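You operate a simulated robot arm through the tools that you are given. There is no shell and no other tool.

You run a simulated robot arm. Do the job below in one go: nothing can be reset, and whatever is moved stays where it is left.

JOB
Couple the air hose, open the valve and set 1.0 bar.
Fine: couple first; the gauge shows the figure at the end.

The check looks at the end state, three seconds after you hand in, the way a careful person would. Anything else that was tipped, shoved, dropped, spilled or broken makes it a failure.

ROBOT AND FRAMES
A 7-joint arm with a two-finger gripper, fixed in place. Base frame: the origin is at the foot of the arm, x ahead of it, y to its left, z up. Lengths are in mm, angles in rad, forces in N, time in s.
With the tool pointing down near the work surface it reaches from about 340 to 780 mm from the base axis. Its first joint turns from -2.496 to 2.496 rad. Payload 2.45 kg.
The tool frame sits at the grasp point between the pads (the TCP): z along the fingers, y along the line on which they close. The tips reach 26 mm beyond it. Largest opening 96 mm; the body of the gripper starts 69 mm behind the TCP.
Orientation is that of the tool frame in the base frame, as a unit quaternion [w, x, y, z]. With the fingers straight down and closing along the base's y, the tool's x points along the base's -x, its y along +y and its z along -z.

CONTROLS
- The arm moves only by the tool move_arm. Its argument "steps" is a list of rows, each a list of 3 entries, a list of its own where there are three numbers: the closure in counts, from 0 (fully open) to 255 (shut), then the shift along the tool's x, y, z in mm, then the turn, a rotation vector about the tool's x, y, z in rad. In form: [[fingers, [x, y, z], [ax, ay, az]], ...]. A call has 1 to 20 rows; each row is the pose to reach, as a shift and turn from the pose commanded when the call began, along the tool's axes at that moment. Each row takes 0.2 s and may step no farther than 50 mm and 0.15 rad from the row before; otherwise, or with a gripper value out of range, the whole call is refused. A pose out of reach is approached as far as the arm can. The call stops where the force on the tool passes 40 N (or 10 N more than at its start, if that is more) or the arm is blocked; 0.2 s more then pass. Each finger halts on what it meets, pressing with about 33 N; the grip force reading is that of the motor and also rises with nothing between the fingers. The clock runs only during rows and for 0.2 s after the last one: add rows that repeat a pose to give the fingers time. It gives the time, the measured TCP pose, the force on the tool (base axes), the opening and the grip force at its end, in the units of the frame above (readings bear some noise), with the torque about the TCP (base axes, N m) and any sound that the robot's microphone picked up, and new pictures: "views" is both (left out), scene, wrist or none.
- Cameras (640 x 400 px; columns grow to the right, rows downward): "scene" is fixed at [237.4, 647.5, 1494.3]; the picture's right is [-0.84, -0.55, 0.00], its down [-0.22, 0.34, -0.91] and it looks along [0.50, -0.77, -0.41] (base axes); focal length 374 px, centre (320, 200). "wrist" rides on the gripper at [82, 3, -98] in the tool frame; the picture's right is [-0.04, 1.00, 0.00], its down [-0.73, -0.03, -0.68] and it looks along [-0.68, -0.03, 0.73] (tool axes); focal length 256 px, centre (320, 200). There is no depth. A picture from a camera that has moved, and an enlarged one, comes with that camera's place and axes in the base frame and with its lens. The place of the scene camera against the robot may be out by one fixed shift of up to 25 mm in any direction.
- lift_body(by): slides the trunk up (or, below 0, down) by that many mm; the arm rides with it, the base frame stays. It gives what a move gives, with no picture.
- inspect(camera, box): a new picture of the part [left, top, right, bottom] of that camera's present view, enlarged. It takes no simulated time.
- hand_in(): hands the job in; it is judged then, once.

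Places have to be worked out from the pictures, the camera data and where the tool is seen. Open the gripper and draw the arm clear of the work before you hand the job in, unless the task says otherwise.

The tools are called after "Emit:" as a command line: name --argument value ..., lists and objects as JSON in quotes. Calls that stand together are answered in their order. move_arm: Moves the arm, as the interface text tells. Its arguments: {"type":"object","properties":{"steps":{"type":"array","items":{"type":"array"}},"views":{"type":"string","enum":["both","scene","wrist","none"]}},"required":["steps"]} The other tools are called the same way: lift_body (by) slides the trunk up or down; inspect (camera, box) takes an enlarged picture of a part of a camera's view; hand_in () hands the job in.

At the start:

```text
t: 0.0
tcp_pos: [399.3, -68.7, 1271.8]
tool_rot: [0.001, 0.0, 1.0, -0.001]
wrist_force: [0.8, -0.2, -0.8]
torque: [0.01, 0.01, 0.03]
finger_gap: 96.0
grasp_force: 0.1
trunk travel left (down, up): [-575.0, 65.0]
```

scene: 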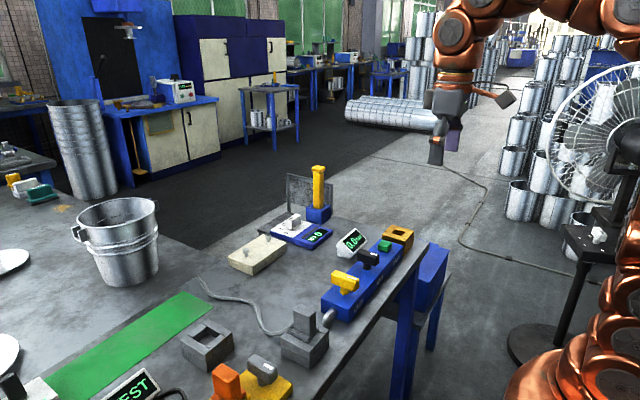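
wrist: 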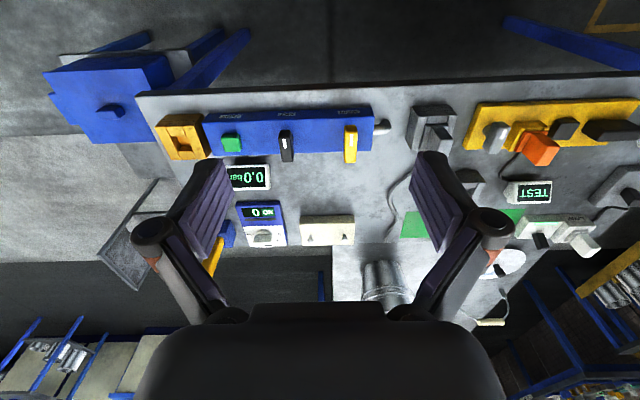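

I start by looking closely at the pneumatic bench in both cameras to identify the hose, port, valve and gauge.

Emit:
inspect --camera "scene" --box '[180, 210, 440, 372]'

Emit:
inspect --camera "wrist" --box '[140, 80, 480, 290]'

Emit:
inspect --camera "scene" --box '[160, 280, 360, 400]'

Emit:
inspect --camera "wrist" --box '[360, 80, 640, 260]'

```text
2.46 times, centred on (310, 291) of scene
camera zoom: at [237.4, 647.5, 1494.3], right [-0.84, -0.55, 0.0], down [-0.22, 0.34, -0.91], along [0.5, -0.77, -0.41], focal length 920 px, centre (345, -24)
```

zoom: 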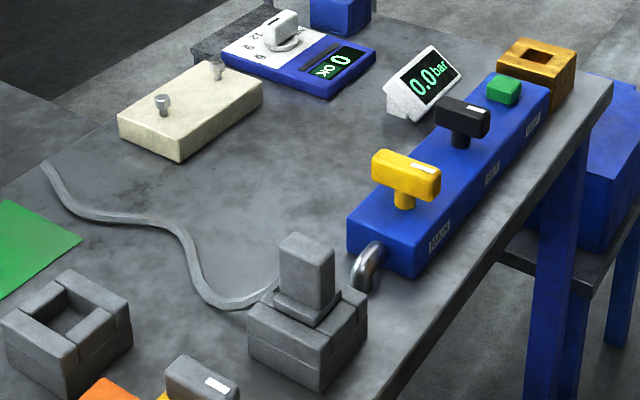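

```text
1.88 times, centred on (310, 185) of wrist
camera zoom: at [318.0, -63.4, 1370.0], right [0.04, 1.0, 0.0], down [0.73, -0.03, 0.68], along [0.68, -0.03, -0.73], focal length 482 px, centre (339, 228)
```

zoom: 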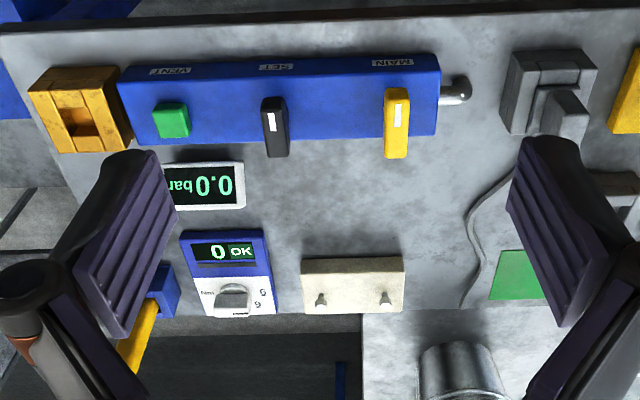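

```text
3.20 times, centred on (260, 340) of scene
camera zoom: at [237.4, 647.5, 1494.3], right [-0.84, -0.55, 0.0], down [-0.22, 0.34, -0.91], along [0.5, -0.77, -0.41], focal length 1196 px, centre (512, -248)
```

zoom: 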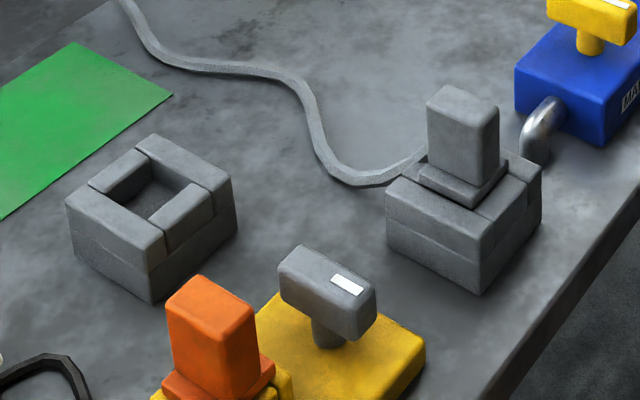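

```text
2.22 times, centred on (500, 170) of wrist
camera zoom: at [318.0, -63.4, 1370.0], right [0.04, 1.0, 0.0], down [0.73, -0.03, 0.68], along [0.68, -0.03, -0.73], focal length 569 px, centre (-80, 267)
```

zoom: 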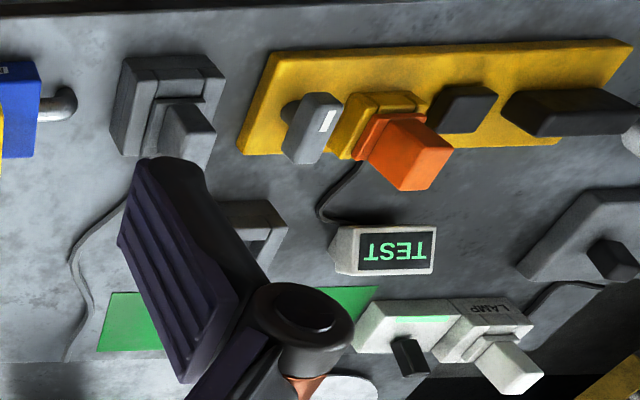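

The plug on the grey hose sits in a grey dock. The blue manifold has MAIN (yellow T-lever), SET (black knob) and VENT (green button), with a brass socket at its VENT end and a gauge reading 0.0 bar. I'll lower the trunk a bit to get a nearer second view for triangulation.

Emit:
lift_body --by -120

Emit:
move_arm --steps '[[0, [0, 0, 0], [0, 0, 0]]]'

```text
t: 1.5
tcp_pos: [399.1, -65.9, 1151.7]
tool_rot: [-0.001, 0.0, 1.0, 0.0]
wrist_force: [1.1, 0.4, 0.8]
torque: [0.04, 0.0, 0.02]
finger_gap: 96.6
grasp_force: 0.2
trunk travel left (down, up): [-455.0, 185.0]
```

```text
t: 1.9
tcp_pos: [400.1, -66.9, 1153.3]
tool_rot: [0.0, 0.0, 1.0, -0.001]
wrist_force: [-0.1, 0.2, 0.1]
torque: [0.0, 0.01, -0.03]
finger_gap: 96.3
grasp_force: 0.0
trunk travel left (down, up): [-455.0, 185.0]
camera wrist: at [318.0, -63.3, 1250.0], right [0.04, 1.0, 0.0], down [0.73, -0.03, 0.68], along [0.68, -0.03, -0.73], focal length 256 px, centre (320, 200)
```

scene: 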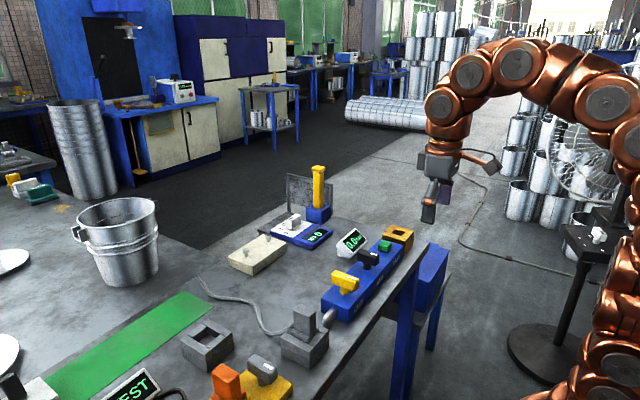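
wrist: 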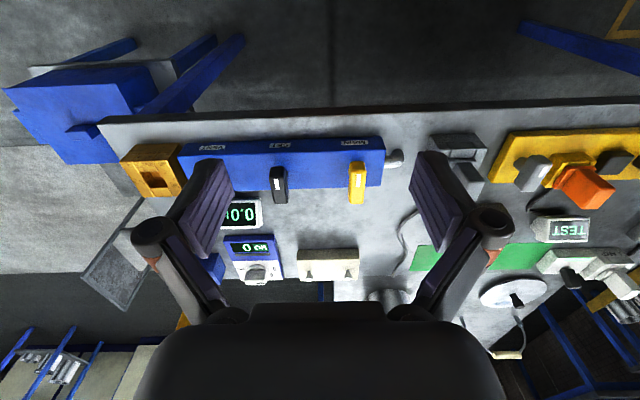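

I zoom in on the second wrist view to measure features precisely for stereo.

Emit:
inspect --camera "wrist" --box '[80, 90, 320, 240]'

Emit:
inspect --camera "wrist" --box '[300, 90, 540, 240]'

```text
2.67 times, centred on (200, 165) of wrist
camera zoom: at [318.0, -63.3, 1250.0], right [0.04, 1.0, 0.0], down [0.73, -0.03, 0.68], along [0.68, -0.03, -0.73], focal length 683 px, centre (640, 293)
```

zoom: 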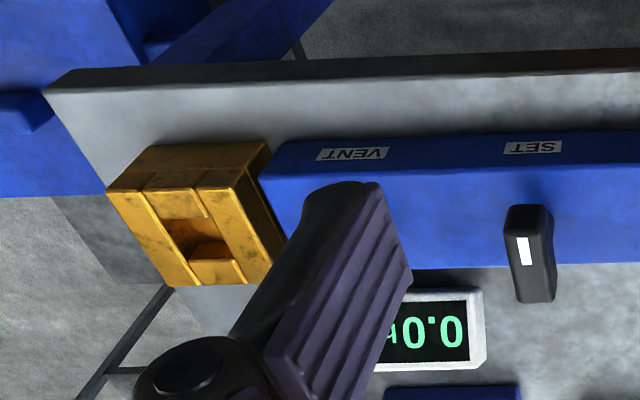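

```text
2.67 times, centred on (420, 165) of wrist
camera zoom: at [318.0, -63.3, 1250.0], right [0.04, 1.0, 0.0], down [0.73, -0.03, 0.68], along [0.68, -0.03, -0.73], focal length 683 px, centre (53, 293)
```

zoom: 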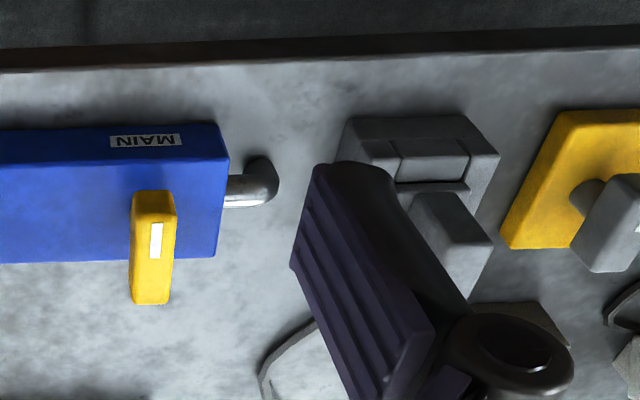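

Stereo puts the MAIN lever mark near (556, -17, 954), the hose plug's top near (570, 148, 955) and the brass socket near (560, -335, ~920). I move above and behind the plug for a closer look, staying high.

Emit:
move_arm --steps '[[0, [-18, 32, 5], [0, 0, 0]], [0, [-36, 64, 10], [0, 0, 0]], [0, [-54, 96, 15], [0, 0, 0]], [0, [-72, 128, 20], [0, 0, 0]], [0, [-90, 160, 30], [0, 0, 0]], [0, [-105, 190, 40], [0, 0, 0]], [0, [-120, 215, 50], [0, 0, 0]]]'

```text
t: 3.5
tcp_pos: [516.8, 147.6, 1102.5]
tool_rot: [0.0, 0.0, 1.0, 0.0]
wrist_force: [-0.4, 0.6, -0.3]
torque: [0.0, -0.04, 0.04]
finger_gap: 95.9
grasp_force: 0.0
trunk travel left (down, up): [-455.0, 185.0]
camera wrist: at [436.5, 152.3, 1200.1], right [0.04, 1.0, 0.0], down [0.73, -0.03, 0.68], along [0.68, -0.03, -0.73], focal length 256 px, centre (320, 200)
```

scene: 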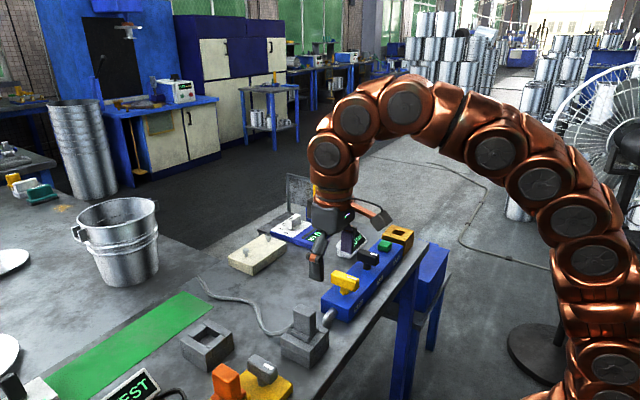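
wrist: 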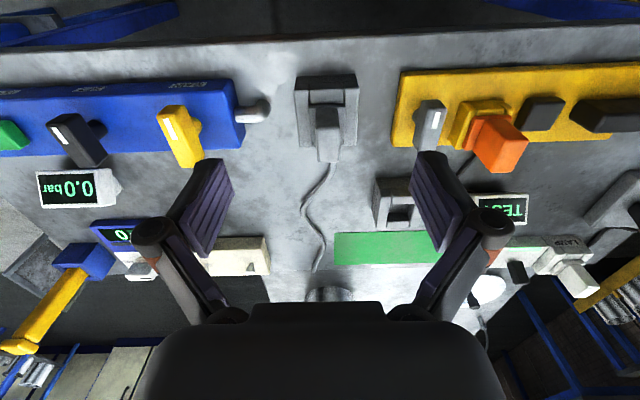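

Emit:
inspect --camera "wrist" --box '[250, 50, 410, 150]'

Emit:
inspect --camera "wrist" --box '[120, 60, 280, 160]'

Emit:
inspect --camera "wrist" --box '[270, 130, 430, 290]'

```text
4.00 times, centred on (330, 100) of wrist
camera zoom: at [436.5, 152.3, 1200.1], right [0.04, 1.0, 0.0], down [0.73, -0.03, 0.68], along [0.68, -0.03, -0.73], focal length 1024 px, centre (280, 600)
```

zoom: 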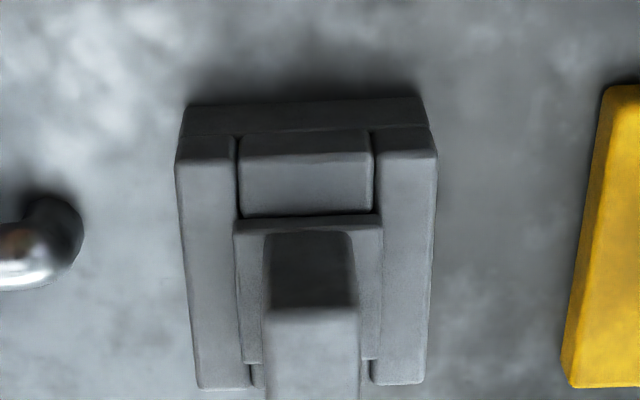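

```text
4.00 times, centred on (200, 110) of wrist
camera zoom: at [436.5, 152.3, 1200.1], right [0.04, 1.0, 0.0], down [0.73, -0.03, 0.68], along [0.68, -0.03, -0.73], focal length 1024 px, centre (800, 560)
```

zoom: 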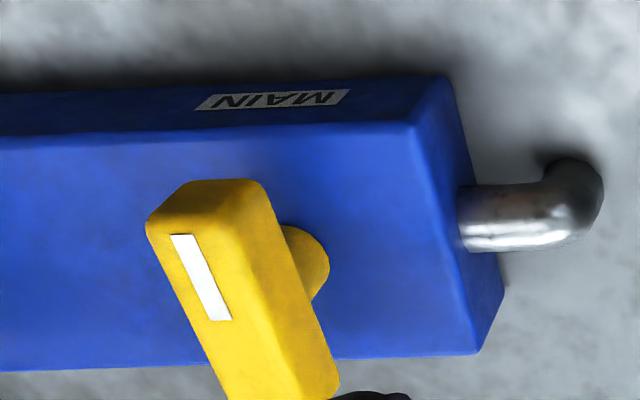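

```text
2.50 times, centred on (350, 210) of wrist
camera zoom: at [436.5, 152.3, 1200.1], right [0.04, 1.0, 0.0], down [0.73, -0.03, 0.68], along [0.68, -0.03, -0.73], focal length 640 px, centre (245, 175)
```

zoom: 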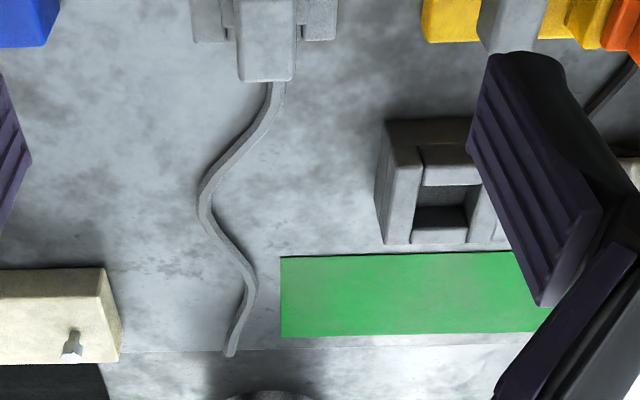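

The plug has an upright handle about 24 mm wide in y and 42 mm in x, centred near (583, 154), from z ≈ 908 to 957. Now I'll view the brass socket from directly behind it the same way.

Emit:
move_arm --steps '[[0, [0, -45, 0], [0, 0, 0]], [0, [0, -90, 0], [0, 0, 0]], [0, [0, -135, 0], [0, 0, 0]], [0, [0, -180, 0], [0, 0, 0]], [0, [0, -225, 0], [0, 0, 0]], [0, [0, -270, 0], [0, 0, 0]], [0, [0, -315, 0], [0, 0, 0]], [0, [0, -360, 0], [0, 0, 0]], [0, [0, -405, 0], [0, 0, 0]], [0, [0, -450, 0], [0, 0, 0]], [0, [0, -485, 0], [0, 0, 0]]]'

Emit:
inspect --camera "wrist" --box '[250, 40, 410, 140]'

Emit:
inspect --camera "wrist" --box '[320, 40, 560, 190]'

```text
t: 5.9
tcp_pos: [515.6, -301.6, 1093.8]
tool_rot: [0.0, 0.0, 1.0, 0.0]
wrist_force: [0.2, 0.1, 0.8]
torque: [-0.01, -0.01, -0.01]
finger_gap: 95.8
grasp_force: 0.1
out of reach, approached as far as the arm can: row 10, 11
trunk travel left (down, up): [-455.0, 185.0]
camera wrist: at [433.6, -298.7, 1190.0], right [0.04, 1.0, 0.0], down [0.73, -0.03, 0.68], along [0.68, -0.03, -0.73], focal length 256 px, centre (320, 200)
```

scene: 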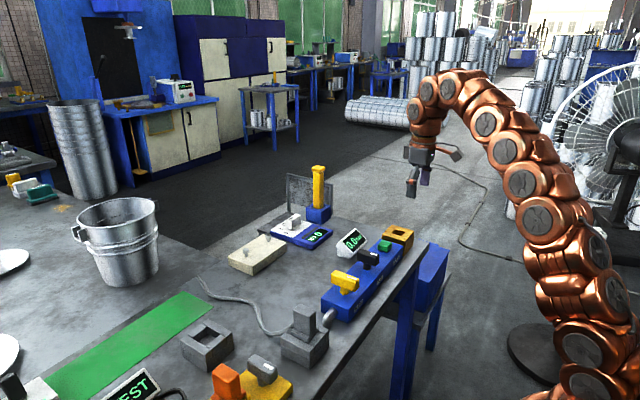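
wrist: 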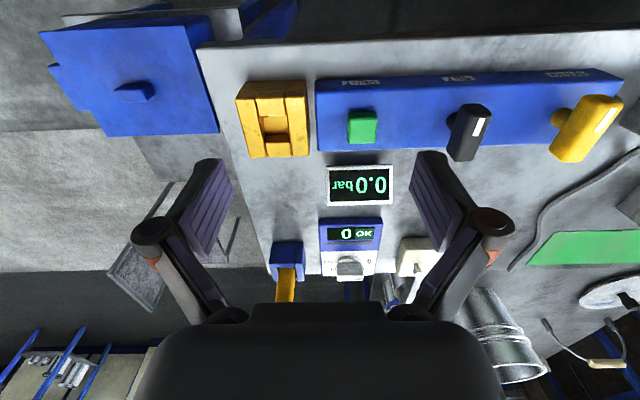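

```text
4.00 times, centred on (330, 90) of wrist
camera zoom: at [433.6, -298.7, 1190.0], right [0.04, 1.0, 0.0], down [0.73, -0.03, 0.68], along [0.68, -0.03, -0.73], focal length 1024 px, centre (280, 640)
```

zoom: 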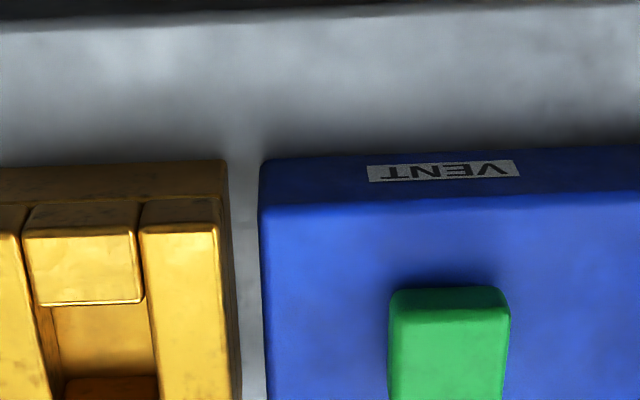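

```text
2.67 times, centred on (440, 115) of wrist
camera zoom: at [433.6, -298.7, 1190.0], right [0.04, 1.0, 0.0], down [0.73, -0.03, 0.68], along [0.68, -0.03, -0.73], focal length 683 px, centre (0, 427)
```

zoom: 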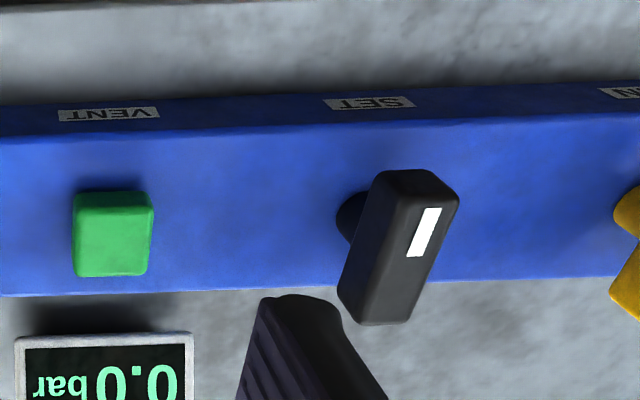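

The arm ran short of reach at this height, but the brass socket is visible. I zoom in on the socket itself to measure it.

Emit:
inspect --camera "wrist" --box '[210, 65, 338, 169]'

Emit:
inspect --camera "scene" --box '[320, 210, 448, 290]'

```text
3.85 times, centred on (274, 117) of wrist
camera zoom: at [433.6, -298.7, 1190.0], right [0.04, 1.0, 0.0], down [0.73, -0.03, 0.68], along [0.68, -0.03, -0.73], focal length 985 px, centre (497, 519)
```

zoom: 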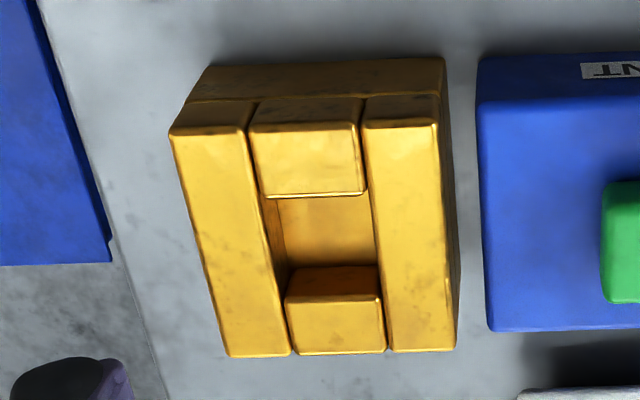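

```text
5.00 times, centred on (384, 250) of scene
camera zoom: at [237.4, 647.5, 1494.3], right [-0.84, -0.55, 0.0], down [-0.22, 0.34, -0.91], along [0.5, -0.77, -0.41], focal length 1869 px, centre (0, -50)
```

zoom: 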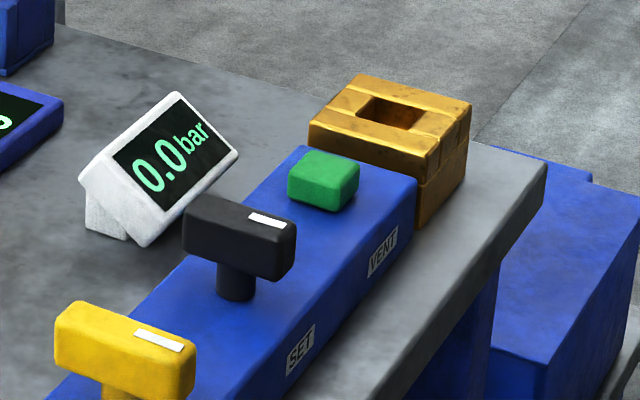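

Triangulation gives the brass socket's centre about (582, -360), top z ≈ 902, and the grey dock's top ≈ 895 centred at y ≈ 155. I go back toward the plug, still high, to learn the commanded reference and look closer.

Emit:
move_arm --steps '[[0, [0, 45, 0], [0, 0, 0]], [0, [0, 90, 0], [0, 0, 0]], [0, [0, 135, 0], [0, 0, 0]], [0, [0, 180, 0], [0, 0, 0]], [0, [0, 225, 0], [0, 0, 0]], [0, [0, 270, 0], [0, 0, 0]], [0, [0, 315, 0], [0, 0, 0]], [0, [0, 360, 0], [0, 0, 0]], [0, [0, 405, 0], [0, 0, 0]], [0, [0, 450, 0], [0, 0, 0]]]' --views "none"

```text
t: 8.1
tcp_pos: [516.5, 150.2, 1090.4]
tool_rot: [-0.001, 0.0, 1.0, 0.0]
wrist_force: [-0.4, -0.5, -0.2]
torque: [0.03, -0.02, -0.01]
finger_gap: 95.7
grasp_force: 0.1
trunk travel left (down, up): [-455.0, 185.0]
```

The command reference follows the reached pose. Now I move over the plug, tips staying ~25 mm above its top.

Emit:
move_arm --steps '[[0, [-22, 1, 20], [0, 0, 0]], [0, [-44, 3, 40], [0, 0, 0]], [0, [-66, 4.5, 60], [0, 0, 0]], [0, [-66, 4.5, 75], [0, 0, 0]], [0, [-66, 4.5, 75], [0, 0, 0]]]'

Emit:
inspect --camera "wrist" --box '[240, 80, 400, 240]'

Emit:
inspect --camera "scene" --box '[250, 260, 378, 340]'

```text
t: 9.3
tcp_pos: [581.4, 154.2, 1015.2]
tool_rot: [0.0, 0.0, 1.0, 0.001]
wrist_force: [0.8, -0.4, 0.7]
torque: [0.0, 0.0, 0.01]
finger_gap: 96.0
grasp_force: 0.0
trunk travel left (down, up): [-455.0, 185.0]
camera wrist: at [501.1, 157.5, 1113.1], right [0.04, 1.0, 0.0], down [0.73, -0.03, 0.68], along [0.68, -0.03, -0.73], focal length 256 px, centre (320, 200)
```

scene: 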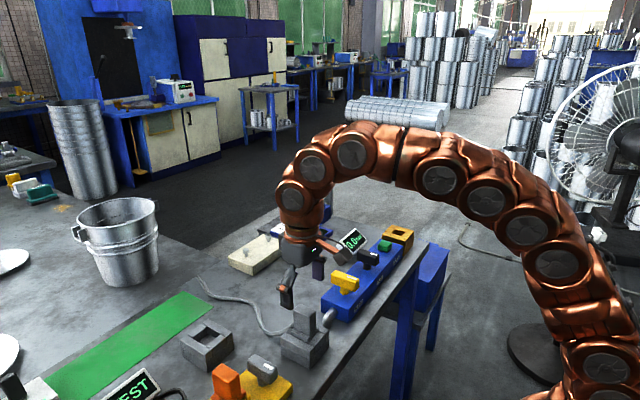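
wrist: 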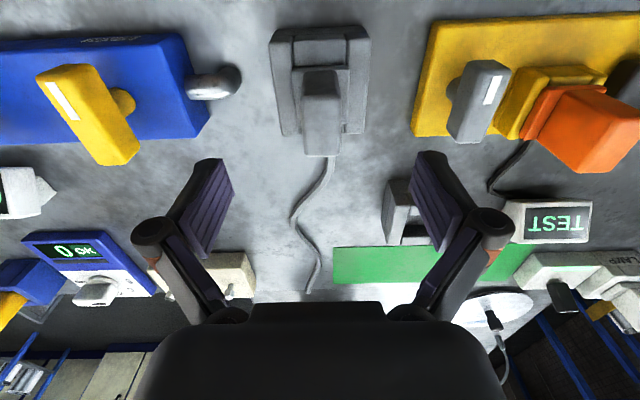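

```text
2.50 times, centred on (320, 160) of wrist
camera zoom: at [501.1, 157.5, 1113.1], right [0.04, 1.0, 0.0], down [0.73, -0.03, 0.68], along [0.68, -0.03, -0.73], focal length 640 px, centre (320, 300)
```

zoom: 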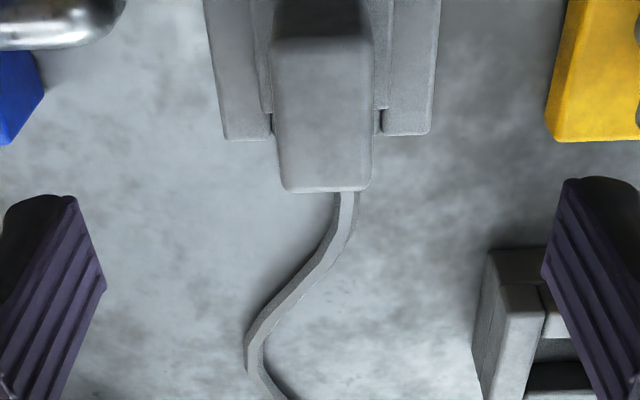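

```text
5.00 times, centred on (314, 300) of scene
camera zoom: at [237.4, 647.5, 1494.3], right [-0.84, -0.55, 0.0], down [-0.22, 0.34, -0.91], along [0.5, -0.77, -0.41], focal length 1869 px, centre (350, -300)
```

zoom: 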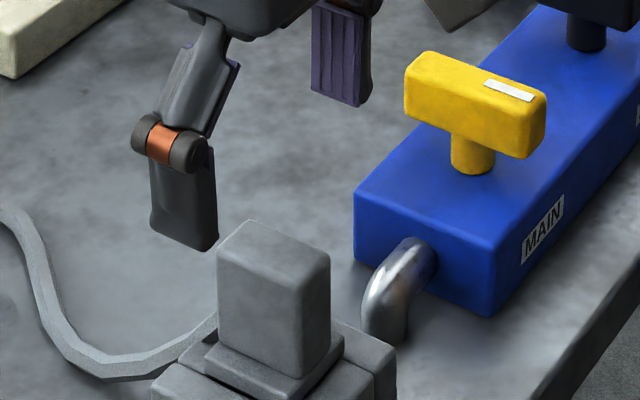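

The handle top measures x 559–600, y 143–167, z ≈ 960, so I centre on (580, 155) and descend to TCP z ≈ 942 with the fingers open, leaving tips clear of the flange.

Emit:
move_arm --steps '[[0, [1, 0.8, 20], [0, 0, 0]], [0, [1, 0.8, 40], [0, 0, 0]], [0, [1, 0.8, 55], [0, 0, 0]], [0, [1, 0.8, 65], [0, 0, 0]], [0, [1, 0.8, 72], [0, 0, 0]], [0, [1, 0.8, 72], [0, 0, 0]]]'

Emit:
inspect --camera "scene" --box '[250, 260, 378, 340]'

Emit:
inspect --camera "wrist" --box '[200, 80, 440, 240]'

```text
t: 10.7
tcp_pos: [581.2, 154.5, 942.9]
tool_rot: [0.0, 0.0, 1.0, 0.001]
wrist_force: [-1.2, -0.2, 0.1]
torque: [-0.02, 0.01, 0.0]
finger_gap: 96.0
grasp_force: 0.1
trunk travel left (down, up): [-455.0, 185.0]
camera wrist: at [499.5, 159.3, 1041.1], right [0.04, 1.0, 0.0], down [0.73, -0.03, 0.68], along [0.68, -0.03, -0.73], focal length 256 px, centre (320, 200)
```

scene: 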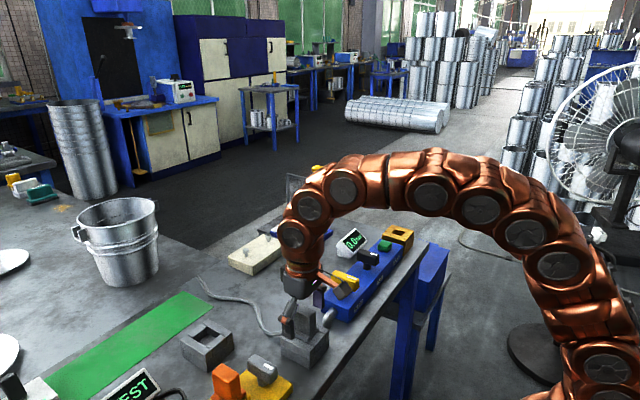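
wrist: 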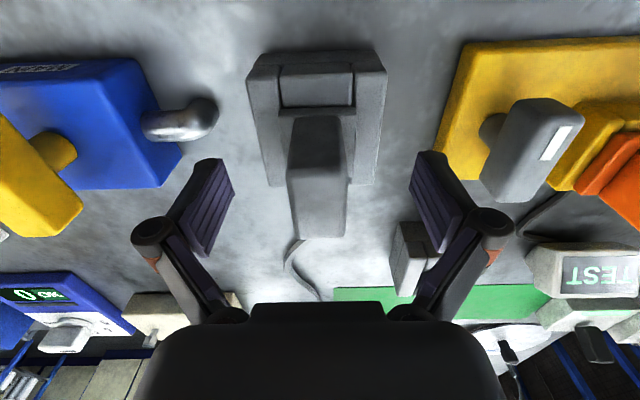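

```text
5.00 times, centred on (314, 300) of scene
camera zoom: at [237.4, 647.5, 1494.3], right [-0.84, -0.55, 0.0], down [-0.22, 0.34, -0.91], along [0.5, -0.77, -0.41], focal length 1869 px, centre (350, -300)
```

zoom: 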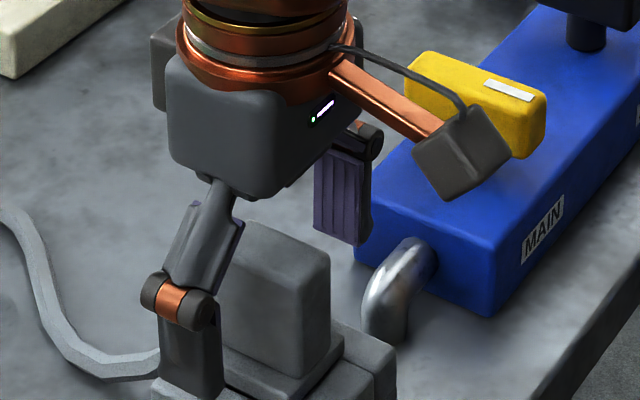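

```text
2.50 times, centred on (320, 160) of wrist
camera zoom: at [499.5, 159.3, 1041.1], right [0.04, 1.0, 0.0], down [0.73, -0.03, 0.68], along [0.68, -0.03, -0.73], focal length 640 px, centre (320, 300)
```

zoom: 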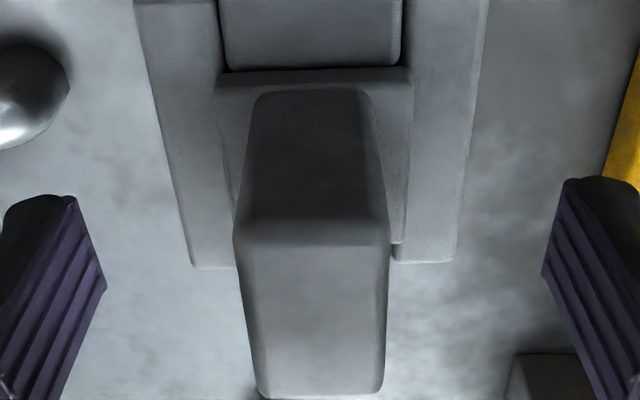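

The handle is confirmed at centre (579, 155), spanning z 911–962, with the fingertips straddling it around z 917. I close on it.

Emit:
move_arm --steps '[[120, [0, 0, 0], [0, 0, 0]], [200, [0, 0, 0], [0, 0, 0]], [255, [0, 0, 0], [0, 0, 0]], [255, [0, 0, 0], [0, 0, 0]], [255, [0, 0, 0], [0, 0, 0]], [255, [0, 0, 0], [0, 0, 0]], [255, [0, 0, 0], [0, 0, 0]]]' --views "wrist"

```text
t: 12.3
tcp_pos: [579.7, 155.2, 944.0]
tool_rot: [0.0, 0.0, 1.0, 0.0]
wrist_force: [0.9, 0.1, 1.1]
torque: [-0.01, -0.08, -0.01]
finger_gap: 25.2
grasp_force: 32.7
trunk travel left (down, up): [-455.0, 185.0]
camera wrist: at [499.5, 159.1, 1041.1], right [0.04, 1.0, 0.0], down [0.73, -0.03, 0.68], along [0.68, -0.03, -0.73], focal length 256 px, centre (320, 200)
```

wrist: 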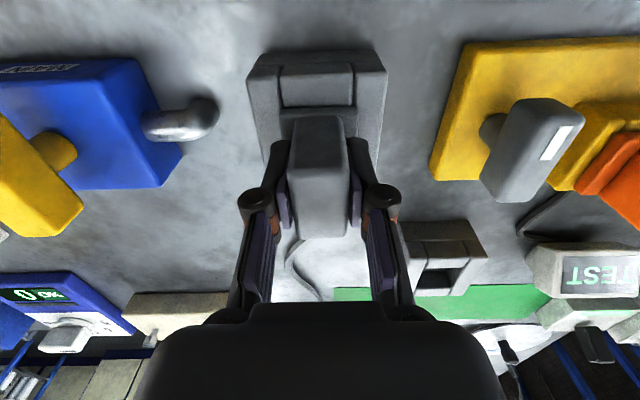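

Firm grip at 25.2 mm. I lift the plug straight up out of the dock, slowly, watching the force.

Emit:
move_arm --steps '[[255, [0, 0, -5], [0, 0, 0]], [255, [0, 0, -12], [0, 0, 0]], [255, [0, 0, -20], [0, 0, 0]], [255, [0, 0, -30], [0, 0, 0]], [255, [0, 0, -40], [0, 0, 0]], [255, [0, 0, -50], [0, 0, 0]], [255, [0, 0, -60], [0, 0, 0]], [255, [0, 0, -60], [0, 0, 0]]]'

Emit:
inspect --camera "scene" --box '[250, 240, 378, 340]'

```text
t: 14.1
tcp_pos: [582.1, 153.2, 1004.0]
tool_rot: [0.0, 0.0, 1.0, 0.0]
wrist_force: [0.1, 0.1, -2.9]
torque: [-0.01, 0.03, -0.02]
finger_gap: 25.6
grasp_force: 32.6
trunk travel left (down, up): [-455.0, 185.0]
camera wrist: at [500.9, 158.5, 1101.0], right [0.04, 1.0, 0.0], down [0.73, -0.03, 0.68], along [0.68, -0.03, -0.73], focal length 256 px, centre (320, 200)
```

scene: 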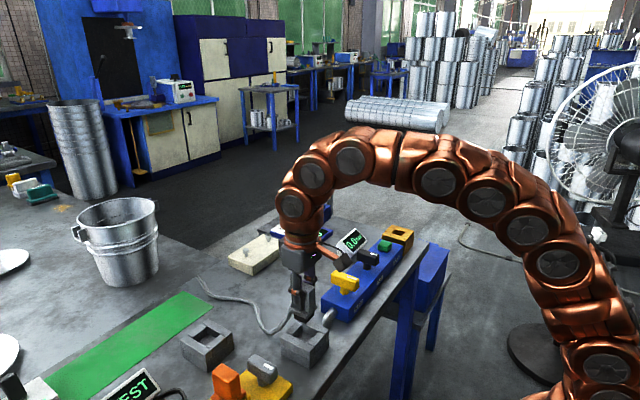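
wrist: 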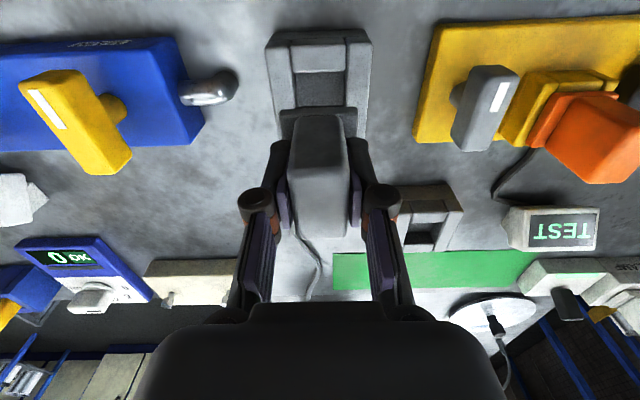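

```text
4.00 times, centred on (314, 290) of scene
camera zoom: at [237.4, 647.5, 1494.3], right [-0.84, -0.55, 0.0], down [-0.22, 0.34, -0.91], along [0.5, -0.77, -0.41], focal length 1495 px, centre (344, -160)
```

zoom: 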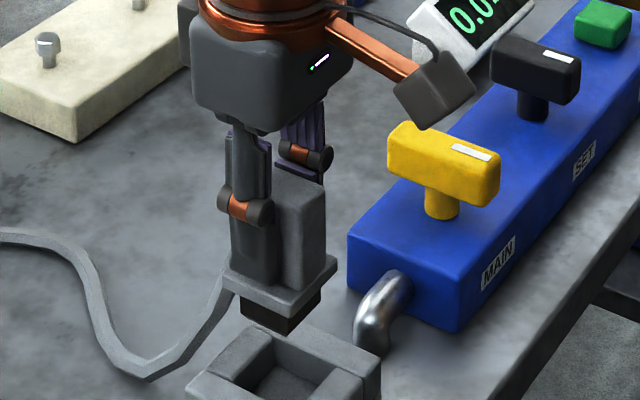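

The plug is free and hanging level: handle, flange and a dark peg below it. I zoom in to gauge the peg's length and shape.

Emit:
inspect --camera "scene" --box '[285, 290, 349, 340]'

Emit:
inspect --camera "wrist" --box '[260, 20, 388, 120]'

```text
8.00 times, centred on (317, 315) of scene
camera zoom: at [237.4, 647.5, 1494.3], right [-0.84, -0.55, 0.0], down [-0.22, 0.34, -0.91], along [0.5, -0.77, -0.41], focal length 2990 px, centre (344, -720)
```

zoom: 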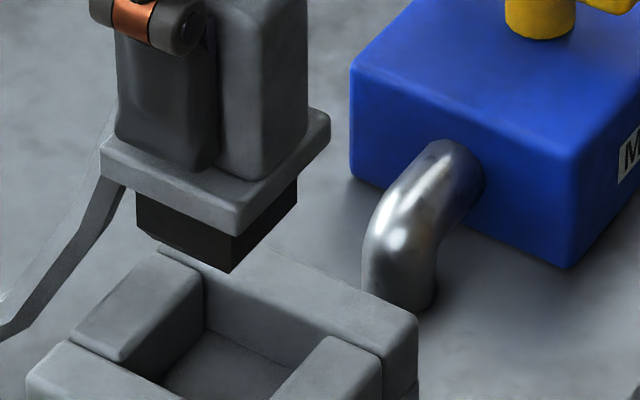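

```text
4.00 times, centred on (324, 70) of wrist
camera zoom: at [500.9, 158.5, 1101.0], right [0.04, 1.0, 0.0], down [0.73, -0.03, 0.68], along [0.68, -0.03, -0.73], focal length 1024 px, centre (304, 720)
```

zoom: 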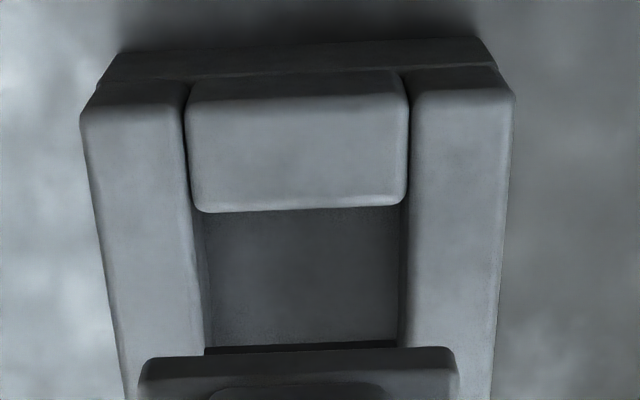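

The peg is about 30 mm square and ~14 mm long under a 42 mm flange. To clear the 955 mm-high lever tops and gain reach, I raise the trunk with the plug held.

Emit:
lift_body --by 100

Emit:
move_arm --steps '[[255, [0, 0, 0], [0, 0, 0]]]'

```text
t: 15.4
tcp_pos: [582.9, 154.7, 1104.0]
tool_rot: [0.0, 0.001, 1.0, 0.0]
wrist_force: [1.0, -0.1, -2.4]
torque: [0.0, 0.02, 0.03]
finger_gap: 25.4
grasp_force: 33.0
trunk travel left (down, up): [-555.0, 85.0]
```

```text
t: 15.8
tcp_pos: [582.6, 155.9, 1103.7]
tool_rot: [0.0, 0.0, 1.0, 0.0]
wrist_force: [0.8, -0.3, -2.6]
torque: [0.01, -0.02, -0.02]
finger_gap: 25.6
grasp_force: 33.4
trunk travel left (down, up): [-555.0, 85.0]
camera wrist: at [500.9, 158.5, 1200.9], right [0.04, 1.0, 0.0], down [0.73, -0.03, 0.68], along [0.68, -0.03, -0.73], focal length 256 px, centre (320, 200)
```

scene: 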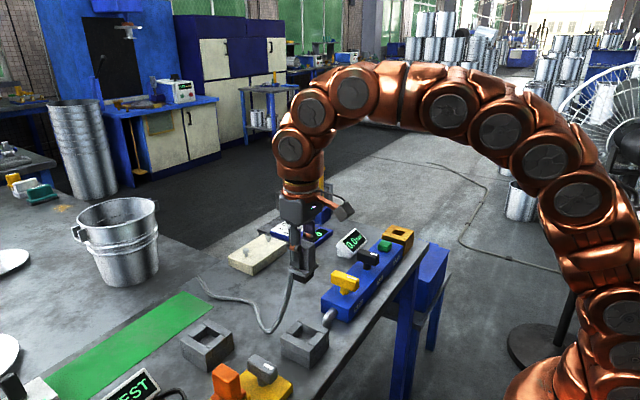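
wrist: 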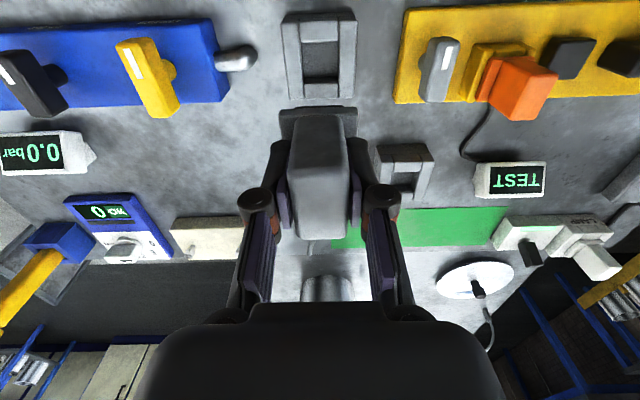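

The hose is slack and trailing from the plug. I carry the plug toward the brass socket at this height, stopping midway to check the hose.

Emit:
move_arm --steps '[[255, [0, -25, 5], [0, 0, 0]], [255, [0, -60, 10], [0, 0, 0]], [255, [0, -100, 15], [0, 0, 0]], [255, [0, -140, 20], [0, 0, 0]], [255, [0, -180, 20], [0, 0, 0]], [255, [0, -220, 20], [0, 0, 0]], [255, [0, -260, 20], [0, 0, 0]], [255, [0, -260, 20], [0, 0, 0]]]'

```text
t: 17.6
tcp_pos: [582.2, -107.7, 1083.9]
tool_rot: [0.001, -0.001, 1.0, 0.001]
wrist_force: [0.1, 0.3, -3.2]
torque: [-0.04, 0.0, 0.01]
finger_gap: 25.6
grasp_force: 33.3
trunk travel left (down, up): [-555.0, 85.0]
camera wrist: at [500.0, -104.4, 1181.8], right [0.04, 1.0, 0.0], down [0.73, -0.03, 0.68], along [0.68, -0.03, -0.73], focal length 256 px, centre (320, 200)
```

scene: 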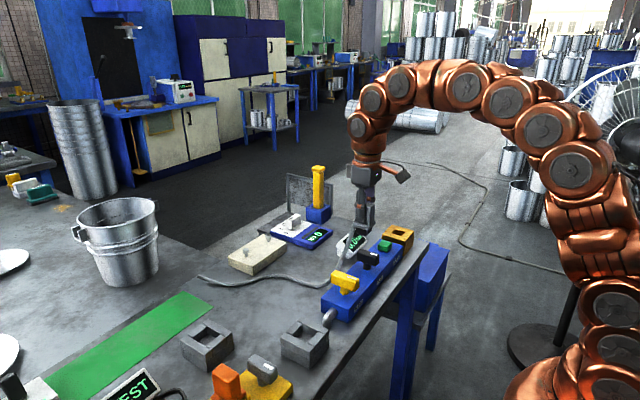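
wrist: 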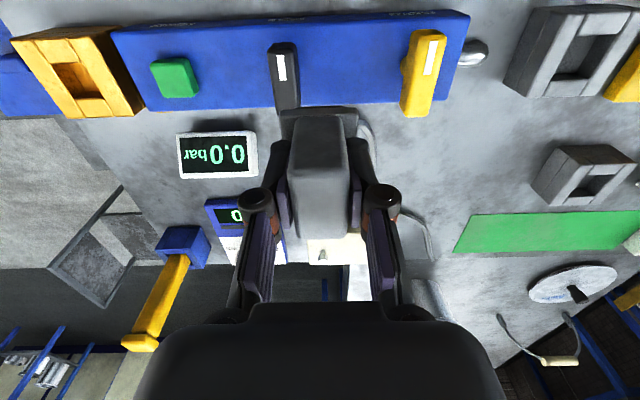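

The hose trails freely. I continue to above the brass socket, descending slightly for reach while the peg bottom remains ~30 mm above the knobs.

Emit:
move_arm --steps '[[255, [0, -35, 0], [0, 0, 0]], [255, [0, -75, 5], [0, 0, 0]], [255, [0, -115, 10], [0, 0, 0]], [255, [0, -155, 15], [0, 0, 0]], [255, [0, -195, 20], [0, 0, 0]], [255, [0, -230, 25], [0, 0, 0]], [255, [0.5, -252, 25], [0, 0, 0]], [255, [0.5, -252, 25], [0, 0, 0]]]'

Emit:
inspect --camera "wrist" --box '[256, 0, 384, 120]'

```text
t: 19.4
tcp_pos: [581.4, -359.3, 1056.3]
tool_rot: [-0.001, 0.0, 1.0, 0.0]
wrist_force: [0.0, -0.4, -2.7]
torque: [0.02, 0.0, -0.02]
finger_gap: 25.6
grasp_force: 32.8
trunk travel left (down, up): [-555.0, 85.0]
camera wrist: at [499.8, -354.8, 1154.3], right [0.04, 1.0, 0.0], down [0.73, -0.03, 0.68], along [0.68, -0.03, -0.73], focal length 256 px, centre (320, 200)
```

scene: 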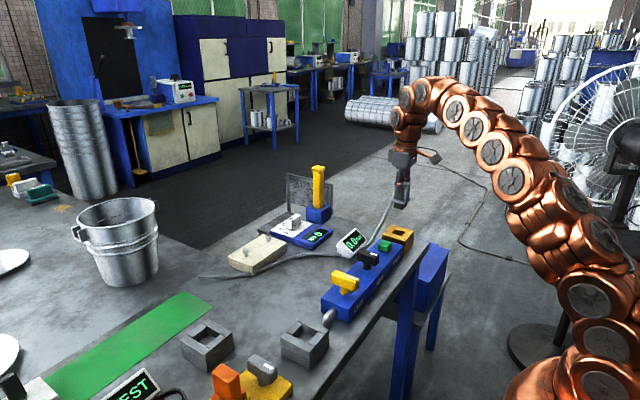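
wrist: 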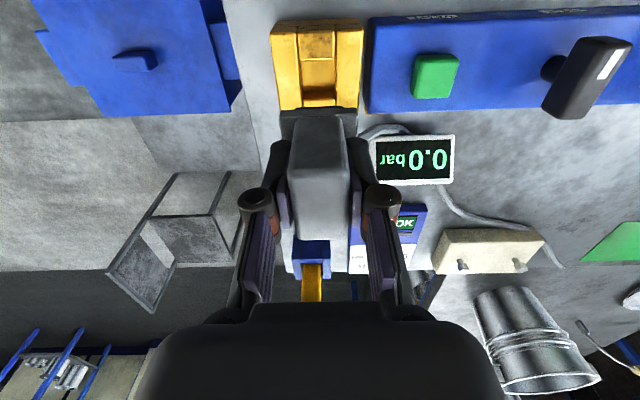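

```text
3.33 times, centred on (320, 60) of wrist
camera zoom: at [499.8, -354.8, 1154.3], right [0.04, 1.0, 0.0], down [0.73, -0.03, 0.68], along [0.68, -0.03, -0.73], focal length 853 px, centre (320, 667)
```

zoom: 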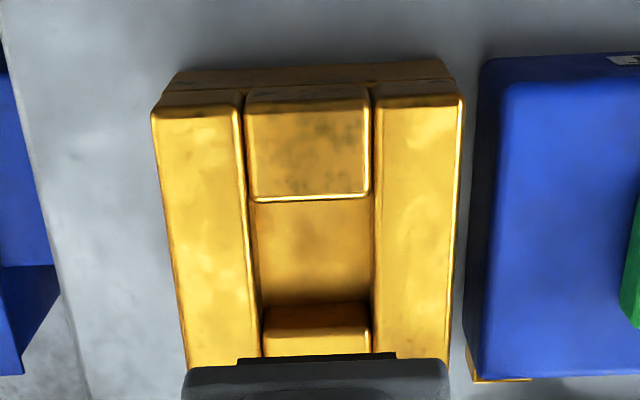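

I'm above the brass socket; triangulation gives its hole centre at about (580.7, -360.2) and top at z ≈ 905, with peg bottom about 62 mm under the TCP. I shift slightly (−1.5 x, −1 y) and lower to leave ~20 mm, then check alignment.

Emit:
move_arm --steps '[[255, [1.5, -1, 20], [0, 0, 0]], [255, [1.5, -1, 40], [0, 0, 0]], [255, [1.5, -1, 55], [0, 0, 0]], [255, [1.5, -1, 68], [0, 0, 0]], [255, [1.5, -1, 68], [0, 0, 0]]]'

Emit:
inspect --camera "wrist" --box '[256, 20, 384, 140]'

Emit:
inspect --camera "scene" --box '[362, 195, 442, 260]'

```text
t: 20.6
tcp_pos: [580.7, -358.9, 989.5]
tool_rot: [0.0, 0.0, 1.0, 0.0]
wrist_force: [-0.1, 0.3, -2.4]
torque: [0.03, -0.01, 0.02]
finger_gap: 25.2
grasp_force: 33.2
trunk travel left (down, up): [-555.0, 85.0]
camera wrist: at [498.9, -355.1, 1087.5], right [0.04, 1.0, 0.0], down [0.73, -0.03, 0.68], along [0.68, -0.03, -0.73], focal length 256 px, centre (320, 200)
```

scene: 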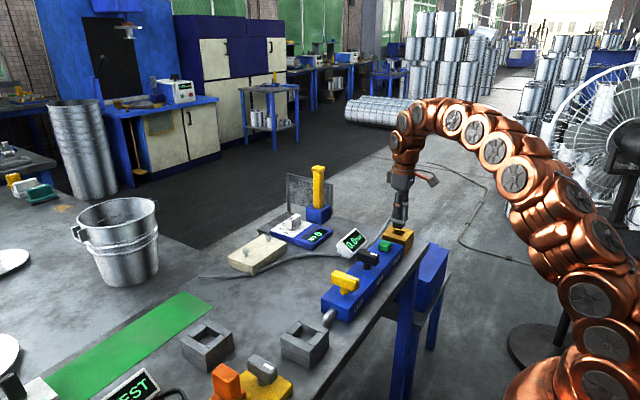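
wrist: 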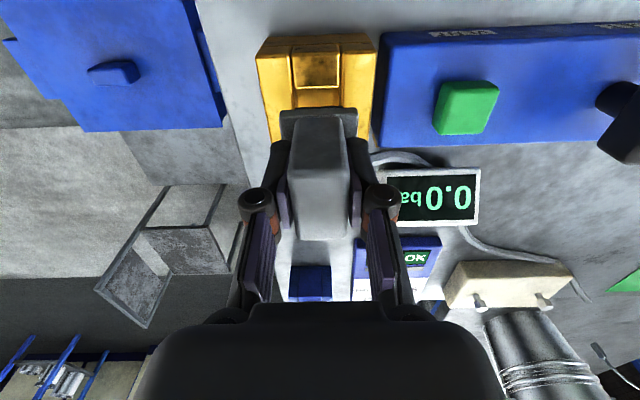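

```text
3.33 times, centred on (320, 80) of wrist
camera zoom: at [498.9, -355.1, 1087.5], right [0.04, 1.0, 0.0], down [0.73, -0.03, 0.68], along [0.68, -0.03, -0.73], focal length 853 px, centre (320, 600)
```

zoom: 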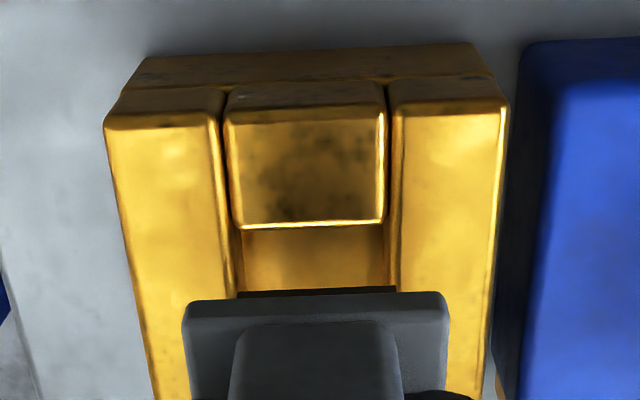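

```text
6.15 times, centred on (402, 228) of scene
camera zoom: at [237.4, 647.5, 1494.3], right [-0.84, -0.55, 0.0], down [-0.22, 0.34, -0.91], along [0.5, -0.77, -0.41], focal length 2300 px, centre (-185, 31)
```

zoom: 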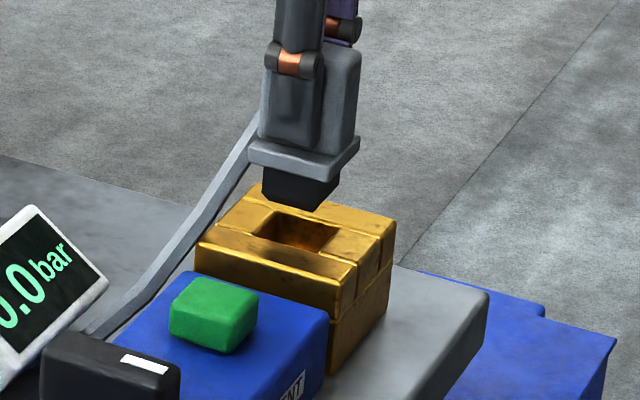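

The peg hovers ~20 mm over the hole. I zoom tighter in both cameras to judge the lateral offset.

Emit:
inspect --camera "scene" --box '[388, 212, 420, 244]'

Emit:
inspect --camera "wrist" --box '[280, 70, 360, 120]'

```text
12.50 times, centred on (404, 228) of scene
camera zoom: at [237.4, 647.5, 1494.3], right [-0.84, -0.55, 0.0], down [-0.22, 0.34, -0.91], along [0.5, -0.77, -0.41], focal length 4672 px, centre (-730, -150)
```

zoom: 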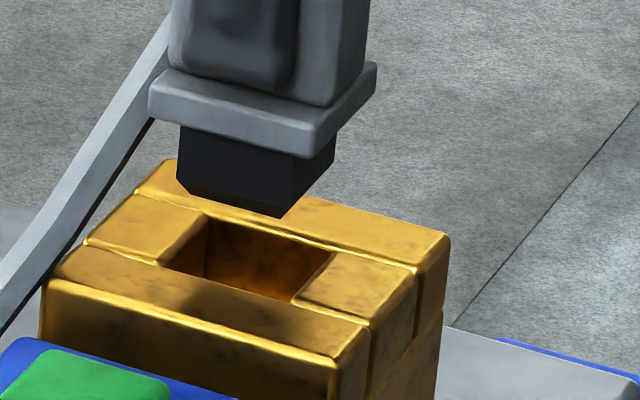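

```text
8.00 times, centred on (320, 95) of wrist
camera zoom: at [498.9, -355.1, 1087.5], right [0.04, 1.0, 0.0], down [0.73, -0.03, 0.68], along [0.68, -0.03, -0.73], focal length 2048 px, centre (320, 1040)
```

zoom: 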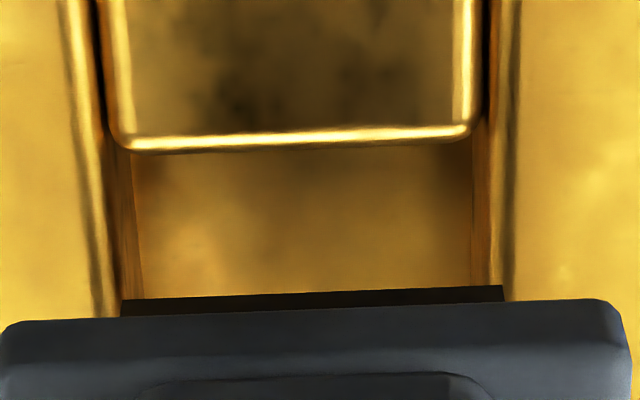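

The peg has a chamfered 30 mm square end and the hole is ~34 mm. Comparing at equal depth, the peg is ~1.3 mm too far to +y and x is centred, so I correct y and descend 15 mm.

Emit:
move_arm --steps '[[255, [-0.3, -1.3, 5], [0, 0, 0]], [255, [-0.3, -1.3, 10], [0, 0, 0]], [255, [-0.3, -1.3, 15], [0, 0, 0]], [255, [-0.3, -1.3, 15], [0, 0, 0]], [255, [-0.3, -1.3, 15], [0, 0, 0]]]'

Emit:
inspect --camera "scene" --box '[388, 212, 420, 244]'

Emit:
inspect --camera "wrist" --box '[272, 60, 368, 120]'

```text
t: 21.8
tcp_pos: [580.0, -361.4, 975.0]
tool_rot: [-0.001, 0.0, 1.0, 0.001]
wrist_force: [-0.1, 0.2, -2.3]
torque: [0.01, -0.03, 0.02]
finger_gap: 25.1
grasp_force: 33.3
trunk travel left (down, up): [-555.0, 85.0]
camera wrist: at [499.2, -356.1, 1073.2], right [0.04, 1.0, 0.0], down [0.73, -0.03, 0.68], along [0.68, -0.03, -0.73], focal length 256 px, centre (320, 200)
```

scene: 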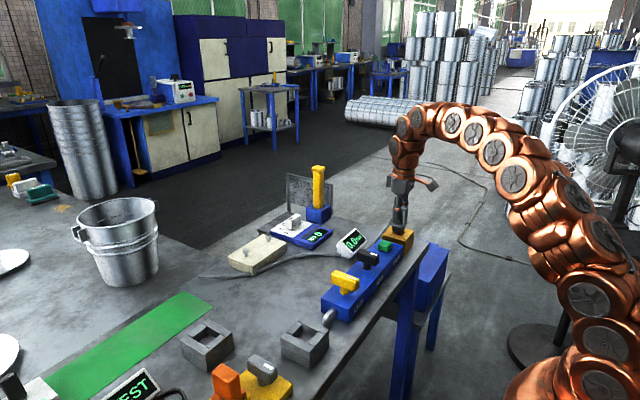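
wrist: 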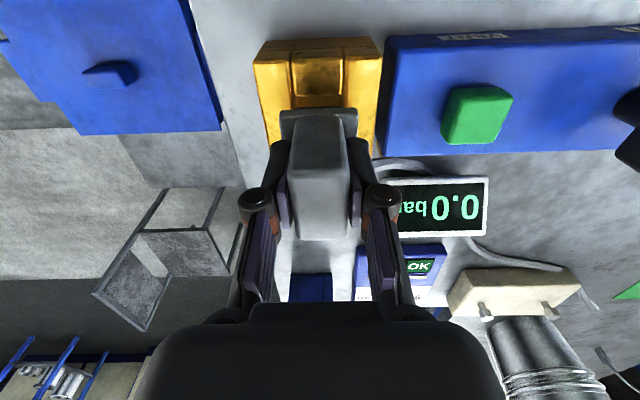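

```text
12.50 times, centred on (404, 228) of scene
camera zoom: at [237.4, 647.5, 1494.3], right [-0.84, -0.55, 0.0], down [-0.22, 0.34, -0.91], along [0.5, -0.77, -0.41], focal length 4672 px, centre (-730, -150)
```

zoom: 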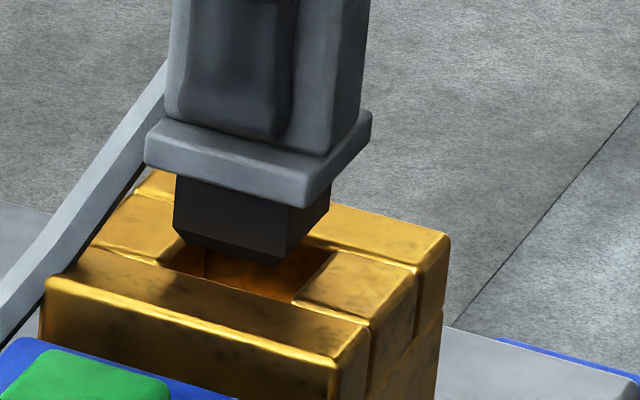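

```text
6.67 times, centred on (320, 90) of wrist
camera zoom: at [499.2, -356.1, 1073.2], right [0.04, 1.0, 0.0], down [0.73, -0.03, 0.68], along [0.68, -0.03, -0.73], focal length 1707 px, centre (320, 933)
```

zoom: 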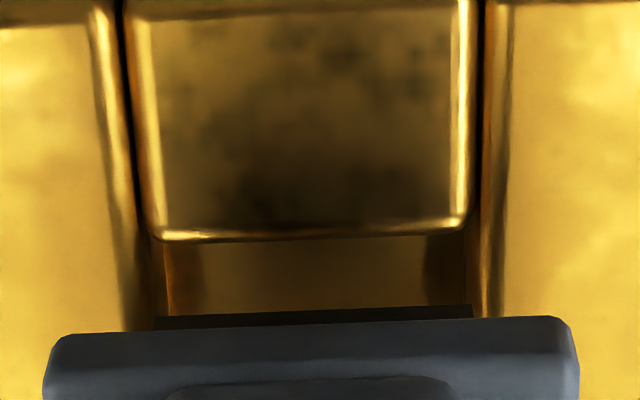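

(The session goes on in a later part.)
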